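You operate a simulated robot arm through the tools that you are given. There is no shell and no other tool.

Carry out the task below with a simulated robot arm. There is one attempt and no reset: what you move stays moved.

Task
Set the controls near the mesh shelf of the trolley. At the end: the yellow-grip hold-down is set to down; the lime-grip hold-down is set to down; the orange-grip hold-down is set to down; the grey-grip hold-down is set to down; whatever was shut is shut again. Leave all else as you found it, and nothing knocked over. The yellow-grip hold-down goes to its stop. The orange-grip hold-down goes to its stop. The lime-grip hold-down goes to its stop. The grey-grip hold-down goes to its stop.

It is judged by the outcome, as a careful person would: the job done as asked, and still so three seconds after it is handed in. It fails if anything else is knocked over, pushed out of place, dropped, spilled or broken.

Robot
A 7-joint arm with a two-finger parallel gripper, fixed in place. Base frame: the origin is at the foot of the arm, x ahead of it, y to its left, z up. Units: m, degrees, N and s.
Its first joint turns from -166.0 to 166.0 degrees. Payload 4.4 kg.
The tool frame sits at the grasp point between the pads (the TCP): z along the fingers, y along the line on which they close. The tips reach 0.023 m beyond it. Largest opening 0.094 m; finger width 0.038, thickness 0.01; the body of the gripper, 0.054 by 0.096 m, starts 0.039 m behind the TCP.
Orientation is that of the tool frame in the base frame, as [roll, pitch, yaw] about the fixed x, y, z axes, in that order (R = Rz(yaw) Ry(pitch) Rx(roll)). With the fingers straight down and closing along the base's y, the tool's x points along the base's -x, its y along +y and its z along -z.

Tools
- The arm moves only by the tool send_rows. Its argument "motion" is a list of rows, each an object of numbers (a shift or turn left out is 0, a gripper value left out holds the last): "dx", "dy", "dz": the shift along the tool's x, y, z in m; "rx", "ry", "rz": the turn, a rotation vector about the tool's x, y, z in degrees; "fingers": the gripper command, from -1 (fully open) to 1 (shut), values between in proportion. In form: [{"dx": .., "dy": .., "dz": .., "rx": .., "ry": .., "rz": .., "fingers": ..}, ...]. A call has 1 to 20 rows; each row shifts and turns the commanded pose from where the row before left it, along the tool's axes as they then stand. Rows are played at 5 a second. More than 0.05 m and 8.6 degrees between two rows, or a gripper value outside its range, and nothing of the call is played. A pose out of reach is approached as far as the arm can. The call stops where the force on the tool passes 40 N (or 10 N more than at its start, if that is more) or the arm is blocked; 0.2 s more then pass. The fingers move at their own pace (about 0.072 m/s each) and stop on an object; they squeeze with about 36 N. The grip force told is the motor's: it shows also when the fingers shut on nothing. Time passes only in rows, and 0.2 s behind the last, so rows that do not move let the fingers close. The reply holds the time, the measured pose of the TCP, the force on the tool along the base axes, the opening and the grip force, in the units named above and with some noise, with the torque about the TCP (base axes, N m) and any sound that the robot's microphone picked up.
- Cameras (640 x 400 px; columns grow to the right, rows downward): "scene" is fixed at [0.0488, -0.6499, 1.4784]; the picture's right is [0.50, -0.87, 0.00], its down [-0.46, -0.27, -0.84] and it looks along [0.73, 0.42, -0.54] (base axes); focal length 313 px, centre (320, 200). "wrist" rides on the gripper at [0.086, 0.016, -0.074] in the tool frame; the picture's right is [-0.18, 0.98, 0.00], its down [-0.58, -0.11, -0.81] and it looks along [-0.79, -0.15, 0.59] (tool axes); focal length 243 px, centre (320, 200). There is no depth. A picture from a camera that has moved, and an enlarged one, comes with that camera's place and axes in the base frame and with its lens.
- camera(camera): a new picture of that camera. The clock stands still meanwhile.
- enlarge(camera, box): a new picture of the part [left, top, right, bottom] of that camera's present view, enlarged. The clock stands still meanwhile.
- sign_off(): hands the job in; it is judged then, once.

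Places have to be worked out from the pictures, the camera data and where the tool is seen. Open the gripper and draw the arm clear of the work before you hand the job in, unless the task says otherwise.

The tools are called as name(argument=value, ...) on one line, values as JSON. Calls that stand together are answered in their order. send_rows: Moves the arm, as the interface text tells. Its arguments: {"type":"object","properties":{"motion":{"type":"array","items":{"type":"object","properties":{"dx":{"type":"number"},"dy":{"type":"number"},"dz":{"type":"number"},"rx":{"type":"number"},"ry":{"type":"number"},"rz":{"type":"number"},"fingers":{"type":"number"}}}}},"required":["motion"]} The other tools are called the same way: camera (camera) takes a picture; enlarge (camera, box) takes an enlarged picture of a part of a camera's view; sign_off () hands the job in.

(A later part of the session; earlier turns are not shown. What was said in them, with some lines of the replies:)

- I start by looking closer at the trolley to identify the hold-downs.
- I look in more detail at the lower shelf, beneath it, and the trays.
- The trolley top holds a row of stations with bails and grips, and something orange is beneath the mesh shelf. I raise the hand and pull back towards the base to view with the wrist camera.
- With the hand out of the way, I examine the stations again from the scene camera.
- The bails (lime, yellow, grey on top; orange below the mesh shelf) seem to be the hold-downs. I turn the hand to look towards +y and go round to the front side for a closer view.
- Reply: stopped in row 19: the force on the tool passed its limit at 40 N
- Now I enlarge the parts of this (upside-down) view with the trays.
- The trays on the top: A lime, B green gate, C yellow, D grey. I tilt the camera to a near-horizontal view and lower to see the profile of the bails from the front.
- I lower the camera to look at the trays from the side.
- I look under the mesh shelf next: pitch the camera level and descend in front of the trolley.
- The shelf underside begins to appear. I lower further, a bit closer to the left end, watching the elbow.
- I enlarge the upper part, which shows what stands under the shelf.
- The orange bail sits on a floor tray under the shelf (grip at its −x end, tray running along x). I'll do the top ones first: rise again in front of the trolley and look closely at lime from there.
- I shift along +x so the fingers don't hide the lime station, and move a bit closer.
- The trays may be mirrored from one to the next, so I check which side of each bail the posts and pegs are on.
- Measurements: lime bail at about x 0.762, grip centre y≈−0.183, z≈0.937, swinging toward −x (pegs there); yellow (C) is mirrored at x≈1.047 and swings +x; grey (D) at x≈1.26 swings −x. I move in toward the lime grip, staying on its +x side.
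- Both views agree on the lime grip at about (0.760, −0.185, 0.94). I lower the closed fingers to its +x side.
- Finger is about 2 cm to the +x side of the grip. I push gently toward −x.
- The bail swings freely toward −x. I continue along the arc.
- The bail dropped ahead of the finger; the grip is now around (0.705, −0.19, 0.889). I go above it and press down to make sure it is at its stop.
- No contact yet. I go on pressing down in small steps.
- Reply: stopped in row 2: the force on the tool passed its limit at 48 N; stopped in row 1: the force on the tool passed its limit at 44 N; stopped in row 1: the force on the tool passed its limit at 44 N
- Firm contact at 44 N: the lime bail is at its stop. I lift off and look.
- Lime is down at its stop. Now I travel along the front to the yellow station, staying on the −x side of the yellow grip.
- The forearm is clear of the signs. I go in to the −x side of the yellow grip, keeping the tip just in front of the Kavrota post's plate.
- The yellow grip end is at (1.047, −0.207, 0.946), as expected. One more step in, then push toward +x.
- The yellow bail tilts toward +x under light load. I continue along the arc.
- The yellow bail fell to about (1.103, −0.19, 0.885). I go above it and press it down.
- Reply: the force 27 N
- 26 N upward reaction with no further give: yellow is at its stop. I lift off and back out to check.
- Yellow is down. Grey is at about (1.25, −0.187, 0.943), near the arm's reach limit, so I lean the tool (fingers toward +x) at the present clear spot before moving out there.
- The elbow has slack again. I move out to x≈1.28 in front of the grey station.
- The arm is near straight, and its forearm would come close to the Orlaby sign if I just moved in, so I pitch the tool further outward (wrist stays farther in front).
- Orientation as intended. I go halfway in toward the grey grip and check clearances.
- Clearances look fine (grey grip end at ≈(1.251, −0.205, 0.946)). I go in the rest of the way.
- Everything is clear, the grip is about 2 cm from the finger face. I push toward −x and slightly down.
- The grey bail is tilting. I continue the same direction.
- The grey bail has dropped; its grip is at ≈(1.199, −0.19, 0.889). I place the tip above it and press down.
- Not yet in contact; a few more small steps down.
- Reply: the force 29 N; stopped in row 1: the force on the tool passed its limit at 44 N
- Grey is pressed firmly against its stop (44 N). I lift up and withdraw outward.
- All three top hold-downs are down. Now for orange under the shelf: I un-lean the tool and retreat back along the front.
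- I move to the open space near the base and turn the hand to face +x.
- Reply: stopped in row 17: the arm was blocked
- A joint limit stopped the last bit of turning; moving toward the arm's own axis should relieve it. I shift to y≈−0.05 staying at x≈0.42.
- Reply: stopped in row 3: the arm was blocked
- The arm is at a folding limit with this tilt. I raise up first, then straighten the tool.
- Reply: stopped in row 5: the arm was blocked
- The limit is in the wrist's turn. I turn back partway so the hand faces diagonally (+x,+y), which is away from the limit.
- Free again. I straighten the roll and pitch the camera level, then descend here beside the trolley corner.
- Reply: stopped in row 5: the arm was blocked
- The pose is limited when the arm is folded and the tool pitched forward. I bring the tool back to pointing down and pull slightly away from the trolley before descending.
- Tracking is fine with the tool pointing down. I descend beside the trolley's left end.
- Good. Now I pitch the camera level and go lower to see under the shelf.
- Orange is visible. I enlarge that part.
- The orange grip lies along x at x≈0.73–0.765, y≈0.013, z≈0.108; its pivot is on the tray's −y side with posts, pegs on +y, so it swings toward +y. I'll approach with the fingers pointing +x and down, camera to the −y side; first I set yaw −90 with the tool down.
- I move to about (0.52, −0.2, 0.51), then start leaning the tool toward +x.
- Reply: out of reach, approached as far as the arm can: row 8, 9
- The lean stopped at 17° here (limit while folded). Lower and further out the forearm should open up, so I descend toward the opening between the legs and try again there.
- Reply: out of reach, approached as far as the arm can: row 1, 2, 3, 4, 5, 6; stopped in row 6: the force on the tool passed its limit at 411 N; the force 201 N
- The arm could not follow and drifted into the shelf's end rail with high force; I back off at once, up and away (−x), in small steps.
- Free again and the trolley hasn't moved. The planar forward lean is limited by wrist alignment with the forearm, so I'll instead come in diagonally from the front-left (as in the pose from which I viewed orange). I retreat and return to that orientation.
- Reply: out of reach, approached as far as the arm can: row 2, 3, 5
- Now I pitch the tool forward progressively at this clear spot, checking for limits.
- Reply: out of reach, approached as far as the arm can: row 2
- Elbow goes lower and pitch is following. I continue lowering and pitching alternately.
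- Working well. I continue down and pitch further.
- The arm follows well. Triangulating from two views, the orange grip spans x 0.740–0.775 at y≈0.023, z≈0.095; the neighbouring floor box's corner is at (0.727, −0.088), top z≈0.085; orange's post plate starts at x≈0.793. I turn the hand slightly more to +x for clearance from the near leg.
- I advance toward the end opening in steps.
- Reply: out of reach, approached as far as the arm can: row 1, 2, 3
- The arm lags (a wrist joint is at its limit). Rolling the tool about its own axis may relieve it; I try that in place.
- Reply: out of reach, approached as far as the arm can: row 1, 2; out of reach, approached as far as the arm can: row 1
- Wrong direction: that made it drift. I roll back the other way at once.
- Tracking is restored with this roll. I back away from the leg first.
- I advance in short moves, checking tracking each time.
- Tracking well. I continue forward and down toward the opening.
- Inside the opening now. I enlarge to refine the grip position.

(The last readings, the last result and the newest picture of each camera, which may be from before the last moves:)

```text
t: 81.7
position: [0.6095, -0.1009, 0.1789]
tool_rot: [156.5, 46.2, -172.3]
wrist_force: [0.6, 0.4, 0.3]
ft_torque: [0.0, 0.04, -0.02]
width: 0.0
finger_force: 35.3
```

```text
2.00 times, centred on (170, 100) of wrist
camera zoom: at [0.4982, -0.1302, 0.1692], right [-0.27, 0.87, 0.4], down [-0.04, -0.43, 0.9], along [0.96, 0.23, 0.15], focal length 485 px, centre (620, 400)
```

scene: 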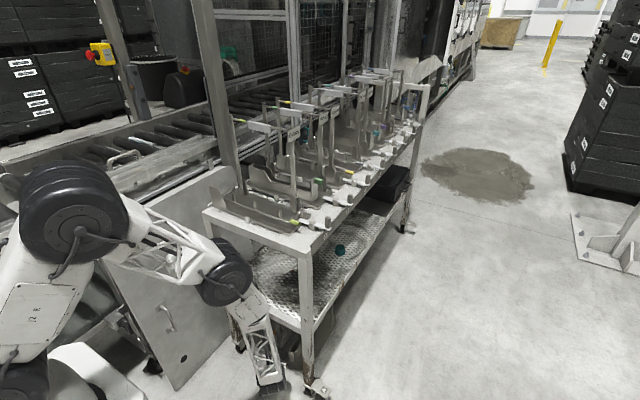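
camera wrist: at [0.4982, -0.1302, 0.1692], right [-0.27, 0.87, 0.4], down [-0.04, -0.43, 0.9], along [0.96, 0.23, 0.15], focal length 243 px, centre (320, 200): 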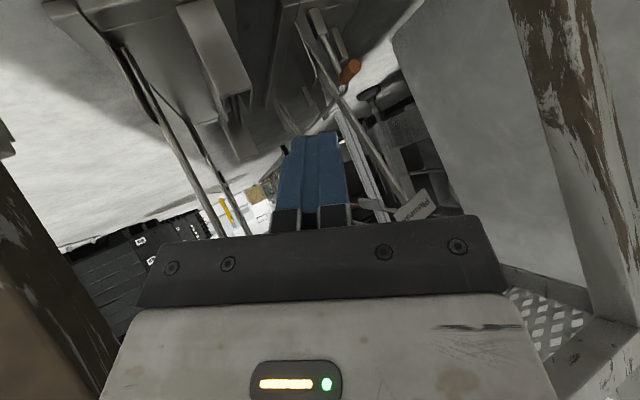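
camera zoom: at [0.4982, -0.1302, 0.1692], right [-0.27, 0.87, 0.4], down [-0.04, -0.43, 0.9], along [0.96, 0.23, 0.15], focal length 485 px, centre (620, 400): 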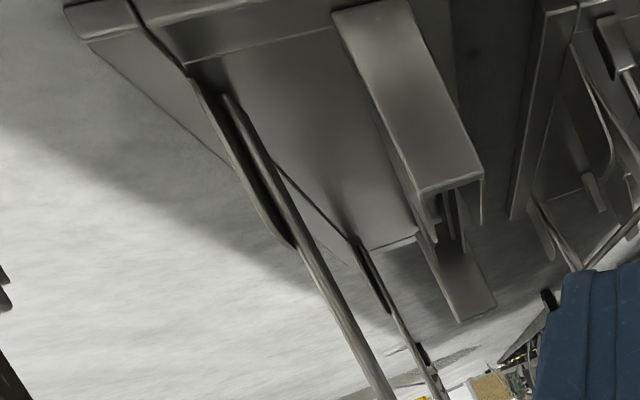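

Grip confirmed at y≈0.023, z≈0.095. I move the tips to the −y side of it, two rows at a time.

send_rows(motion=[{"dx": -0.0113, "dy": -0.0025, "dz": 0.0387}, {"dx": -0.0113, "dy": -0.0025, "dz": 0.0387}])

camera(camera="scene")

camera(camera="wrist")

enlarge(camera="scene", box=[200, 220, 340, 400])

```text
t: 82.3
position: [0.6758, -0.0647, 0.1447]
tool_rot: [156.5, 46.2, -172.4]
wrist_force: [-0.4, -0.5, -0.2]
ft_torque: [0.02, -0.01, 0.02]
width: 0.0
finger_force: 35.2
```

```text
taken
```

scene: 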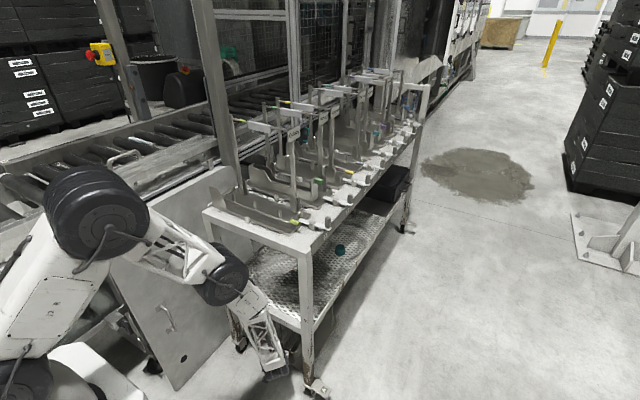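

```text
taken
camera wrist: at [0.5638, -0.095, 0.1351], right [-0.27, 0.87, 0.4], down [-0.04, -0.43, 0.9], along [0.96, 0.23, 0.15], focal length 243 px, centre (320, 200)
```

wrist: 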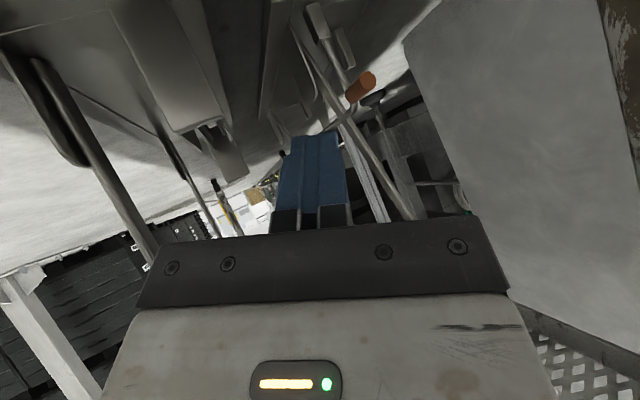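

```text
2.22 times, centred on (270, 310) of scene
camera zoom: at [0.0488, -0.6499, 1.4784], right [0.5, -0.87, 0.0], down [-0.46, -0.27, -0.84], along [0.73, 0.42, -0.54], focal length 695 px, centre (431, -44)
```

zoom: 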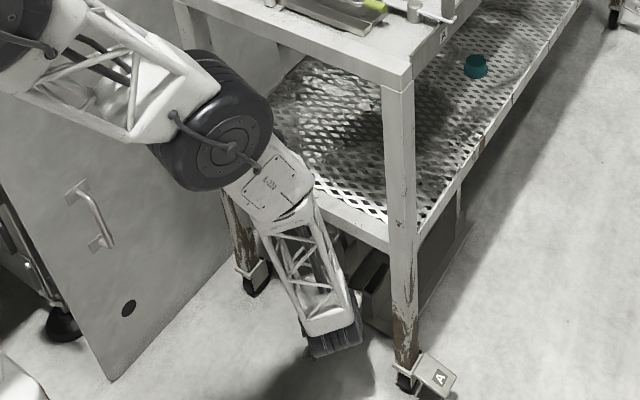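

Still tracking and clear. I continue one row at a time.

send_rows(motion=[{"dx": -0.0113, "dy": -0.0025, "dz": 0.0387}])

camera(camera="wrist")

enlarge(camera="scene", box=[200, 220, 340, 400])

```text
t: 82.7
position: [0.707, -0.0473, 0.1282]
tool_rot: [156.5, 46.1, -172.3]
wrist_force: [0.1, 0.6, -0.4]
ft_torque: [-0.01, -0.03, 0.0]
width: 0.0
finger_force: 35.9
```

```text
taken
camera wrist: at [0.5958, -0.0772, 0.1176], right [-0.27, 0.87, 0.4], down [-0.04, -0.43, 0.9], along [0.96, 0.23, 0.15], focal length 243 px, centre (320, 200)
```

wrist: 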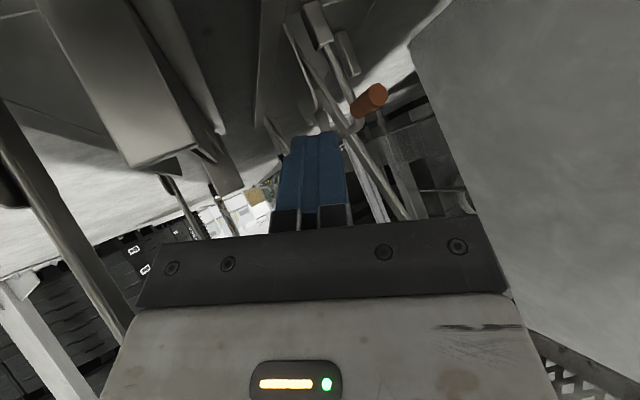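

```text
2.22 times, centred on (270, 310) of scene
camera zoom: at [0.0488, -0.6499, 1.4784], right [0.5, -0.87, 0.0], down [-0.46, -0.27, -0.84], along [0.73, 0.42, -0.54], focal length 695 px, centre (431, -44)
```

zoom: 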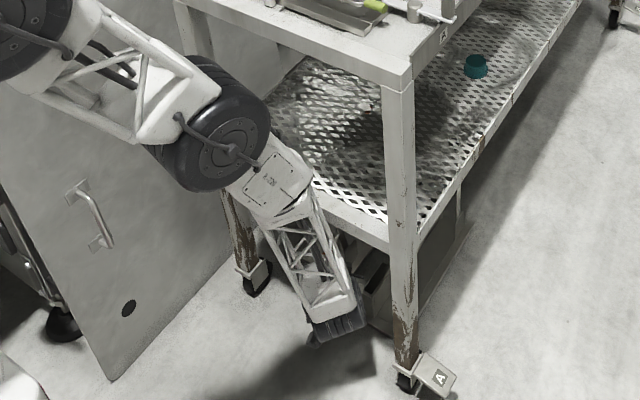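

send_rows(motion=[{"dx": -0.0108, "dy": 0.0005, "dz": 0.037}])

camera(camera="wrist")

enlarge(camera="scene", box=[200, 220, 340, 400])

```text
t: 83.1
position: [0.7335, -0.0283, 0.1101]
tool_rot: [156.5, 45.8, -172.4]
wrist_force: [1.0, -0.9, -0.1]
ft_torque: [-0.03, 0.01, 0.0]
width: 0.0
finger_force: 36.3
```

```text
taken
camera wrist: at [0.6213, -0.0581, 0.1008], right [-0.27, 0.87, 0.41], down [-0.04, -0.43, 0.9], along [0.96, 0.23, 0.15], focal length 243 px, centre (320, 200)
```

wrist: 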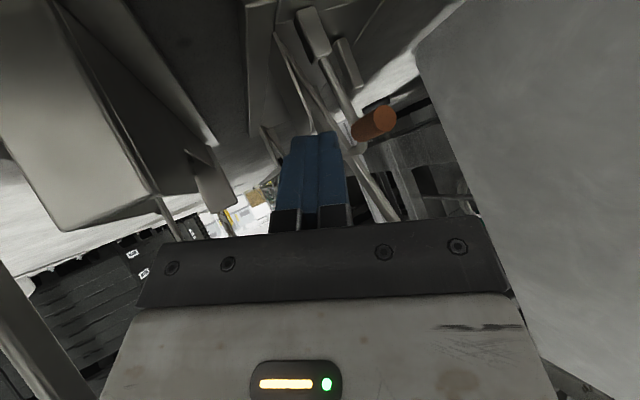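

```text
2.22 times, centred on (270, 310) of scene
camera zoom: at [0.0488, -0.6499, 1.4784], right [0.5, -0.87, 0.0], down [-0.46, -0.27, -0.84], along [0.73, 0.42, -0.54], focal length 695 px, centre (431, -44)
```

zoom: 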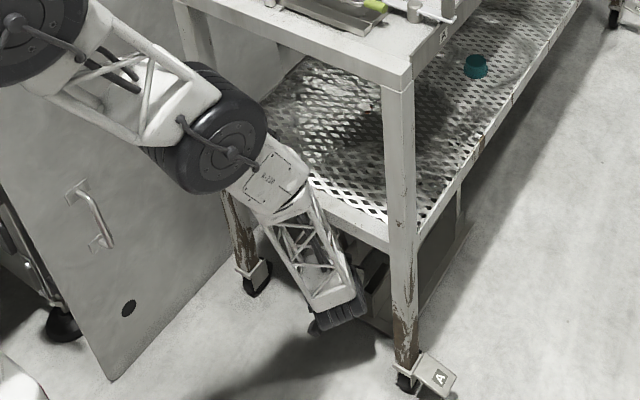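

The tips are about 2 cm to the −y side of the grip. I push toward +y in small rows.

send_rows(motion=[{"dx": 0.0005, "dy": 0.0081, "dz": 0.0061}, {"dx": 0.0005, "dy": 0.0081, "dz": 0.0061}, {"dx": -0.0009, "dy": 0.0087, "dz": 0.0048}, {"dx": -0.0009, "dy": 0.0087, "dz": 0.0048}])

camera(camera="wrist")

```text
t: 84.1
position: [0.7358, 0.0112, 0.1085]
tool_rot: [156.5, 46.1, -172.3]
wrist_force: [-0.6, -2.5, 0.3]
ft_torque: [0.01, 0.0, 0.01]
width: 0.0001
finger_force: 36.1
```

```text
taken
camera wrist: at [0.6244, -0.019, 0.0984], right [-0.27, 0.87, 0.4], down [-0.04, -0.43, 0.9], along [0.96, 0.23, 0.15], focal length 243 px, centre (320, 200)
```

wrist: 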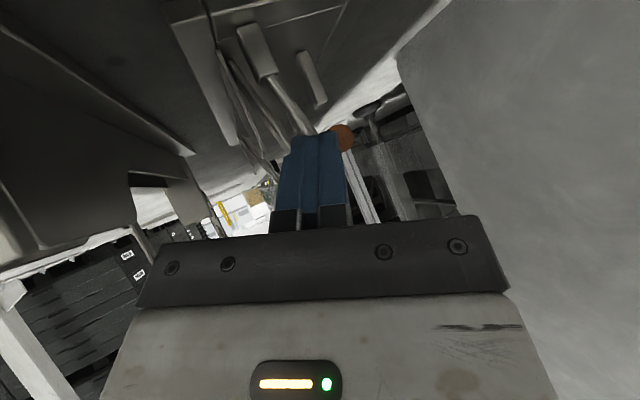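

Contact made and the bail is tilting. I continue +y and slightly down.

send_rows(motion=[{"dx": 0.0013, "dy": 0.0079, "dz": 0.0067}, {"dx": 0.0013, "dy": 0.0079, "dz": 0.0067}, {"dx": 0.0013, "dy": 0.0079, "dz": 0.0067}])

camera(camera="wrist")

enlarge(camera="scene", box=[200, 220, 340, 400])

```text
t: 84.9
position: [0.7392, 0.0417, 0.103]
tool_rot: [156.7, 46.3, -172.1]
wrist_force: [0.1, 1.1, -0.5]
ft_torque: [-0.01, 0.02, 0.0]
width: 0.0
finger_force: 36.5
```

```text
taken
camera wrist: at [0.6283, 0.0113, 0.0913], right [-0.28, 0.87, 0.4], down [-0.05, -0.43, 0.9], along [0.96, 0.23, 0.16], focal length 243 px, centre (320, 200)
```

wrist: 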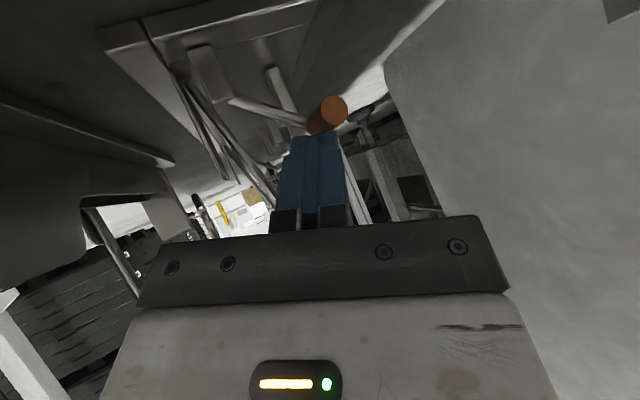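

```text
2.22 times, centred on (270, 310) of scene
camera zoom: at [0.0488, -0.6499, 1.4784], right [0.5, -0.87, 0.0], down [-0.46, -0.27, -0.84], along [0.73, 0.42, -0.54], focal length 695 px, centre (431, -44)
```

zoom: 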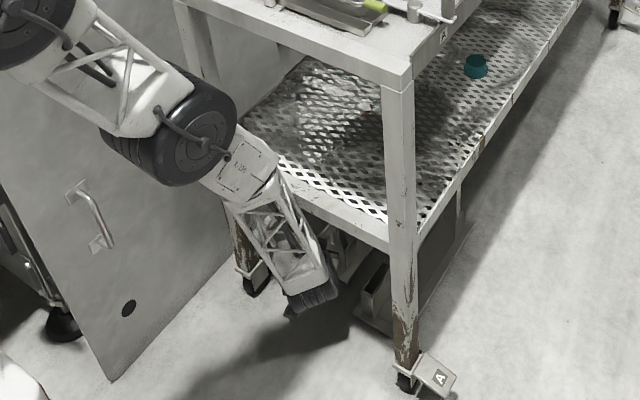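

The bail is at about 40°. I push on, more downward.

send_rows(motion=[{"dx": 0.0034, "dy": 0.007, "dz": 0.0086}, {"dx": 0.0034, "dy": 0.007, "dz": 0.0086}])

camera(camera="wrist")

enlarge(camera="wrist", box=[200, 20, 400, 160])

```text
t: 85.5
position: [0.7374, 0.0609, 0.0884]
tool_rot: [156.6, 46.2, -172.3]
wrist_force: [-0.3, 0.8, 0.4]
ft_torque: [-0.02, 0.01, 0.01]
width: 0.0001
finger_force: 35.8
```

```text
taken
camera wrist: at [0.6258, 0.0308, 0.0784], right [-0.27, 0.87, 0.4], down [-0.04, -0.43, 0.9], along [0.96, 0.23, 0.16], focal length 243 px, centre (320, 200)
```

wrist: 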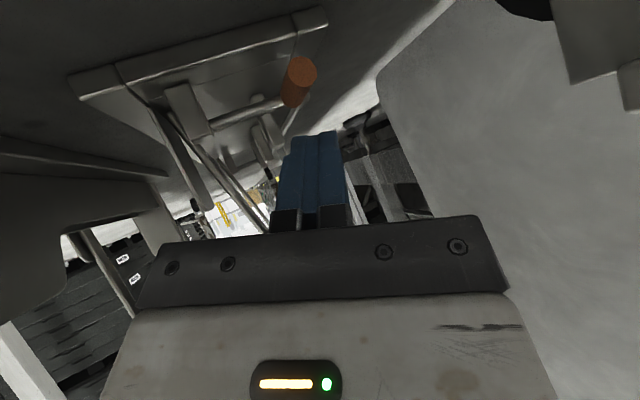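

```text
2.86 times, centred on (300, 90) of wrist
camera zoom: at [0.6258, 0.0308, 0.0784], right [-0.27, 0.87, 0.4], down [-0.04, -0.43, 0.9], along [0.96, 0.23, 0.16], focal length 693 px, centre (377, 514)
```

zoom: 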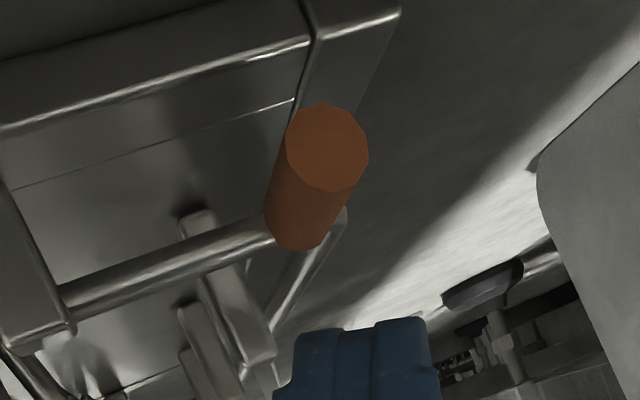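

The orange bail dropped to y≈0.076, z≈0.039. I centre the tips over the grip and press down in small steps.

send_rows(motion=[{"dx": -0.0059, "dy": 0.0003, "dz": 0.0067}, {"dx": 0.0029, "dy": -0.0011, "dz": 0.0025}, {"dx": 0.0029, "dy": -0.0011, "dz": 0.0025}])

send_rows(motion=[{"dx": 0.0022, "dy": -0.0008, "dz": 0.0019}, {"dx": 0.0022, "dy": -0.0008, "dz": 0.0019}])

camera(camera="wrist")

```text
t: 86.3
position: [0.7451, 0.0638, 0.0805]
tool_rot: [156.6, 46.3, -172.3]
wrist_force: [0.2, 0.8, -0.4]
ft_torque: [0.03, 0.02, 0.03]
width: 0.0001
finger_force: 35.9
```

```text
t: 86.9
position: [0.7435, 0.0659, 0.0744]
tool_rot: [156.6, 46.1, -172.3]
wrist_force: [0.7, -0.6, -0.8]
ft_torque: [0.03, -0.01, -0.02]
width: 0.0
finger_force: 36.0
```

```text
taken
camera wrist: at [0.6324, 0.0344, 0.0643], right [-0.27, 0.87, 0.4], down [-0.04, -0.43, 0.9], along [0.96, 0.23, 0.15], focal length 243 px, centre (320, 200)
```

wrist: 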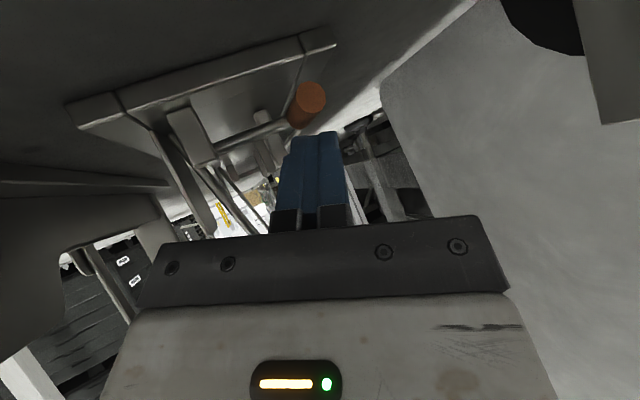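

Nearly touching. A few more small downward steps.

send_rows(motion=[{"dx": 0.0022, "dy": -0.0008, "dz": 0.0019}, {"dx": 0.0022, "dy": -0.0008, "dz": 0.0019}])

send_rows(motion=[{"dx": 0.0022, "dy": -0.0008, "dz": 0.0019}])

camera(camera="wrist")

```text
t: 87.5
position: [0.7449, 0.065, 0.0684]
tool_rot: [156.6, 46.2, -172.2]
wrist_force: [-0.5, 0.0, -0.1]
ft_torque: [0.02, -0.03, -0.04]
width: 0.0
finger_force: 36.1
```

```text
t: 87.9
position: [0.7453, 0.0637, 0.0663]
tool_rot: [156.6, 46.2, -172.3]
wrist_force: [-16.0, -7.4, 31.5]
ft_torque: [0.14, 0.31, 0.07]
width: 0.0
finger_force: 36.0
```

```text
taken
camera wrist: at [0.6328, 0.0347, 0.0558], right [-0.27, 0.87, 0.4], down [-0.04, -0.43, 0.9], along [0.96, 0.23, 0.16], focal length 243 px, centre (320, 200)
```

wrist: 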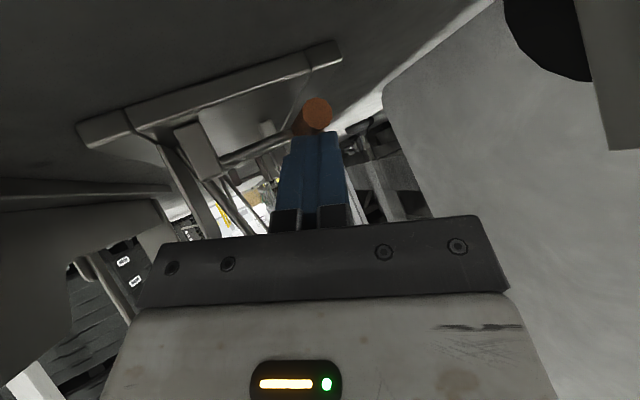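

Firm at 31 N and the grip did not move further: orange is at its stop. I lift off and withdraw along the way I came.

send_rows(motion=[{"dx": -0.0086, "dy": 0.0033, "dz": -0.0076}, {"dx": -0.0086, "dy": 0.0033, "dz": -0.0076}, {"dx": -0.0086, "dy": 0.0033, "dz": -0.0076}, {"dz": -0.03}, {"dz": -0.03}, {"dx": 0.03, "dz": -0.03}, {"dx": 0.03, "dz": -0.03}])

camera(camera="wrist")

camera(camera="scene")

```text
t: 89.5
position: [0.6294, 0.002, 0.1355]
tool_rot: [156.6, 46.2, -172.2]
wrist_force: [0.2, -0.3, -0.3]
ft_torque: [0.02, 0.02, 0.06]
width: 0.0
finger_force: 36.8
```

```text
taken
camera wrist: at [0.519, -0.0284, 0.1249], right [-0.27, 0.87, 0.4], down [-0.04, -0.43, 0.9], along [0.96, 0.23, 0.16], focal length 243 px, centre (320, 200)
```

wrist: 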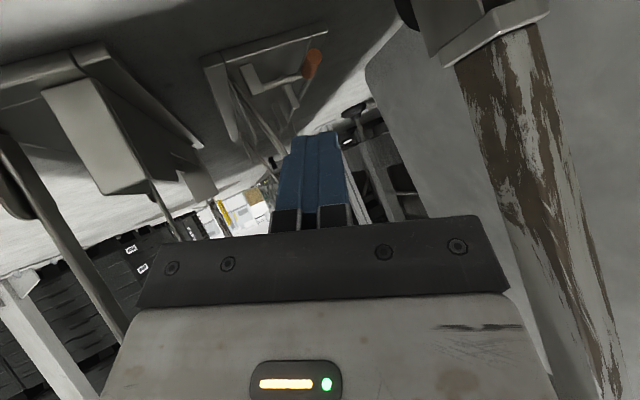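

```text
taken
```

scene: 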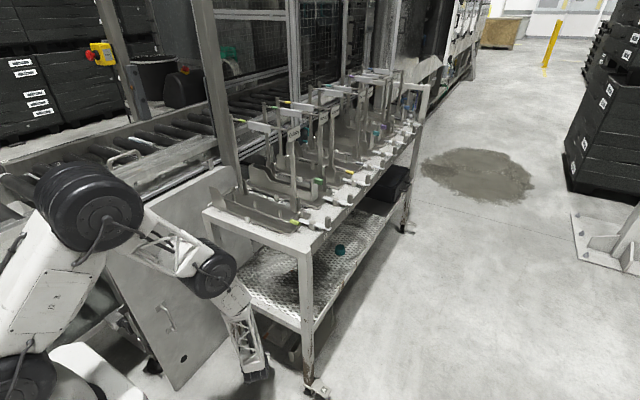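

Orange is down. I withdraw fully from the trolley.

send_rows(motion=[{"dx": 0.0049, "dy": -0.0108, "dz": -0.0417}, {"dx": 0.0049, "dy": -0.0108, "dz": -0.0417}, {"dx": 0.0049, "dy": -0.0108, "dz": -0.0417}, {"dx": 0.0049, "dy": -0.0108, "dz": -0.0417}, {"dx": 0.0049, "dy": -0.0108, "dz": -0.0417}])

camera(camera="wrist")

enlarge(camera="scene", box=[220, 60, 440, 240])

enlarge(camera="scene", box=[280, 120, 400, 210])

enlarge(camera="scene", box=[225, 280, 335, 400])

enlarge(camera="scene", box=[200, 160, 340, 280])

```text
t: 90.7
position: [0.5111, -0.1494, 0.2341]
tool_rot: [156.6, 46.2, -172.3]
wrist_force: [0.1, -0.2, 0.1]
ft_torque: [0.06, 0.0, 0.04]
width: 0.0
finger_force: 35.7
```

```text
taken
camera wrist: at [0.3987, -0.1785, 0.2239], right [-0.27, 0.87, 0.4], down [-0.04, -0.43, 0.9], along [0.96, 0.23, 0.15], focal length 243 px, centre (320, 200)
```

wrist: 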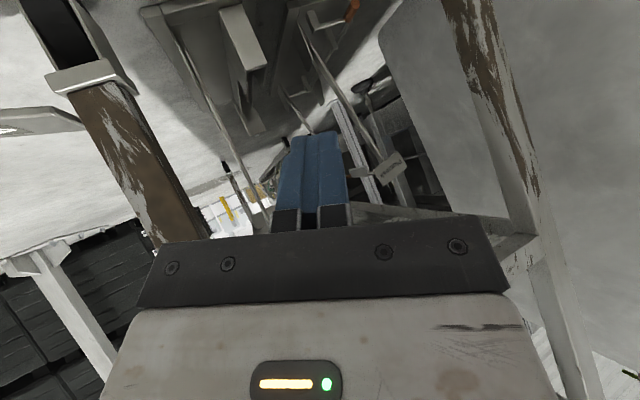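

```text
2.22 times, centred on (330, 150) of scene
camera zoom: at [0.0488, -0.6499, 1.4784], right [0.5, -0.87, 0.0], down [-0.46, -0.27, -0.84], along [0.73, 0.42, -0.54], focal length 695 px, centre (298, 311)
```

zoom: 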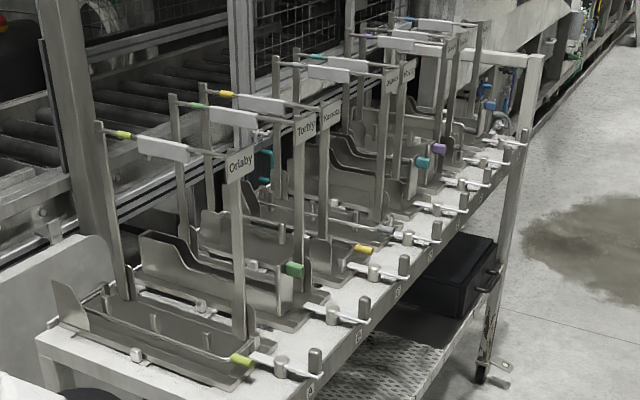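

```text
4.44 times, centred on (340, 165) of scene
camera zoom: at [0.0488, -0.6499, 1.4784], right [0.5, -0.87, 0.0], down [-0.46, -0.27, -0.84], along [0.73, 0.42, -0.54], focal length 1390 px, centre (231, 356)
```

zoom: 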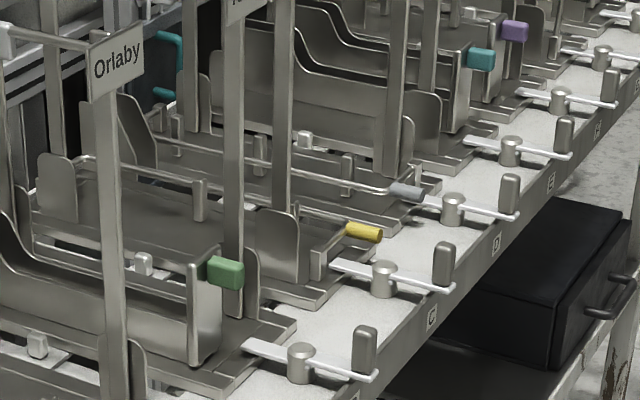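

```text
3.33 times, centred on (280, 340) of scene
camera zoom: at [0.0488, -0.6499, 1.4784], right [0.5, -0.87, 0.0], down [-0.46, -0.27, -0.84], along [0.73, 0.42, -0.54], focal length 1042 px, centre (453, -267)
```

zoom: 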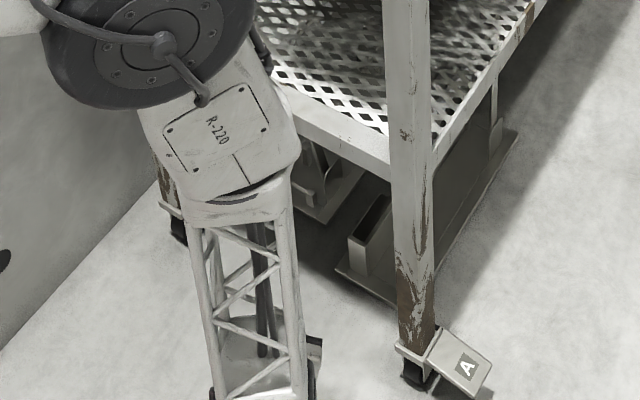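

```text
3.33 times, centred on (270, 220) of scene
camera zoom: at [0.0488, -0.6499, 1.4784], right [0.5, -0.87, 0.0], down [-0.46, -0.27, -0.84], along [0.73, 0.42, -0.54], focal length 1042 px, centre (487, 133)
```

zoom: 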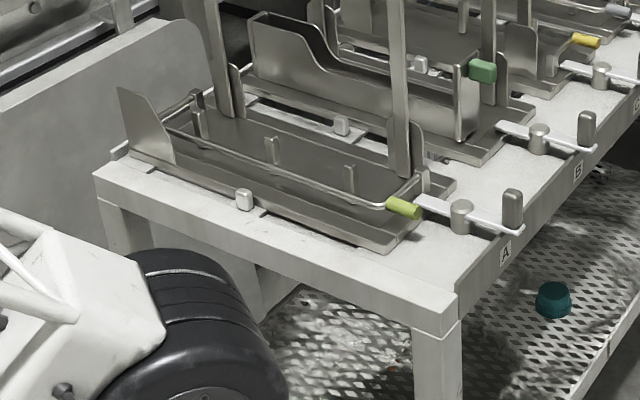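

All four hold-downs are down, and everything else looks unchanged from the start. I draw the arm further clear and open the gripper.

send_rows(motion=[{"dx": -0.0055, "dy": -0.0225, "dz": -0.0349}, {"dx": -0.0055, "dy": -0.0225, "dz": -0.0349}, {"dx": -0.0055, "dy": -0.0225, "dz": -0.0349}, {"dx": -0.0055, "dy": -0.0225, "dz": -0.0349}, {"fingers": -1}, {}, {}, {}])

camera(camera="scene")

camera(camera="wrist")

```text
t: 92.5
position: [0.4784, -0.293, 0.3129]
tool_rot: [156.5, 46.2, -172.3]
wrist_force: [0.6, -0.1, -0.6]
ft_torque: [0.02, -0.02, 0.0]
width: 0.0941
finger_force: 0.3
```

```text
taken
```

scene: 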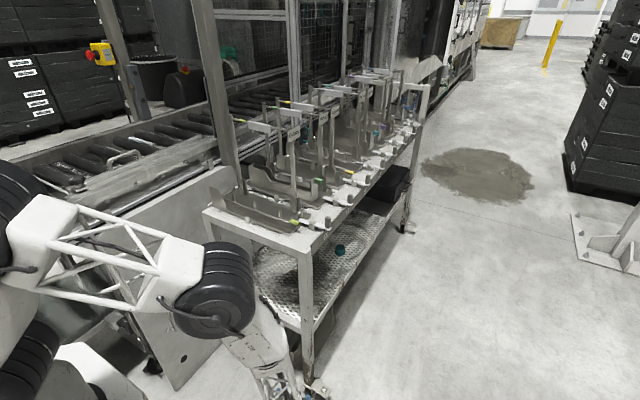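

```text
taken
camera wrist: at [0.3667, -0.3217, 0.3036], right [-0.27, 0.87, 0.4], down [-0.04, -0.43, 0.9], along [0.96, 0.23, 0.15], focal length 243 px, centre (320, 200)
```

wrist: 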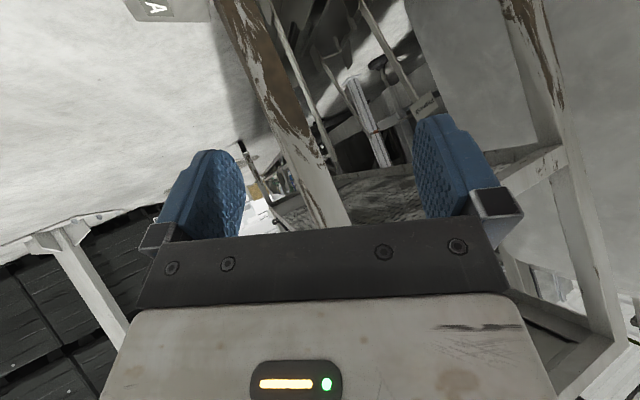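

The gripper is open, the arm is clear of the trolley, and the four hold-downs (lime, yellow, grey, orange) lie down at their stops. I hand in the job.

sign_off()

```text
The job is handed in.
```

All four hold-downs (lime, yellow, grey and orange) are down. I pressed each one against its stop until it gave no further.

- **Contact with the trolley:** on my first try at reaching under the mesh shelf, the arm could not follow the path and hit the shelf's end rail. The force peaked at 411 N before the move stopped. I backed off at once. Comparing pictures from before and after, the trolley, its trays and the items on the shelf look unmoved and undamaged.
- **Where each one is:** lime is at station A, yellow at C and grey at D on the top of the trolley. Orange is on the tray standing on the floor under the mesh shelf.
- **Shut items:** I did not need to open anything, so there was nothing to shut again.
- **Arm:** the gripper is open and the arm is drawn clear of the trolley.
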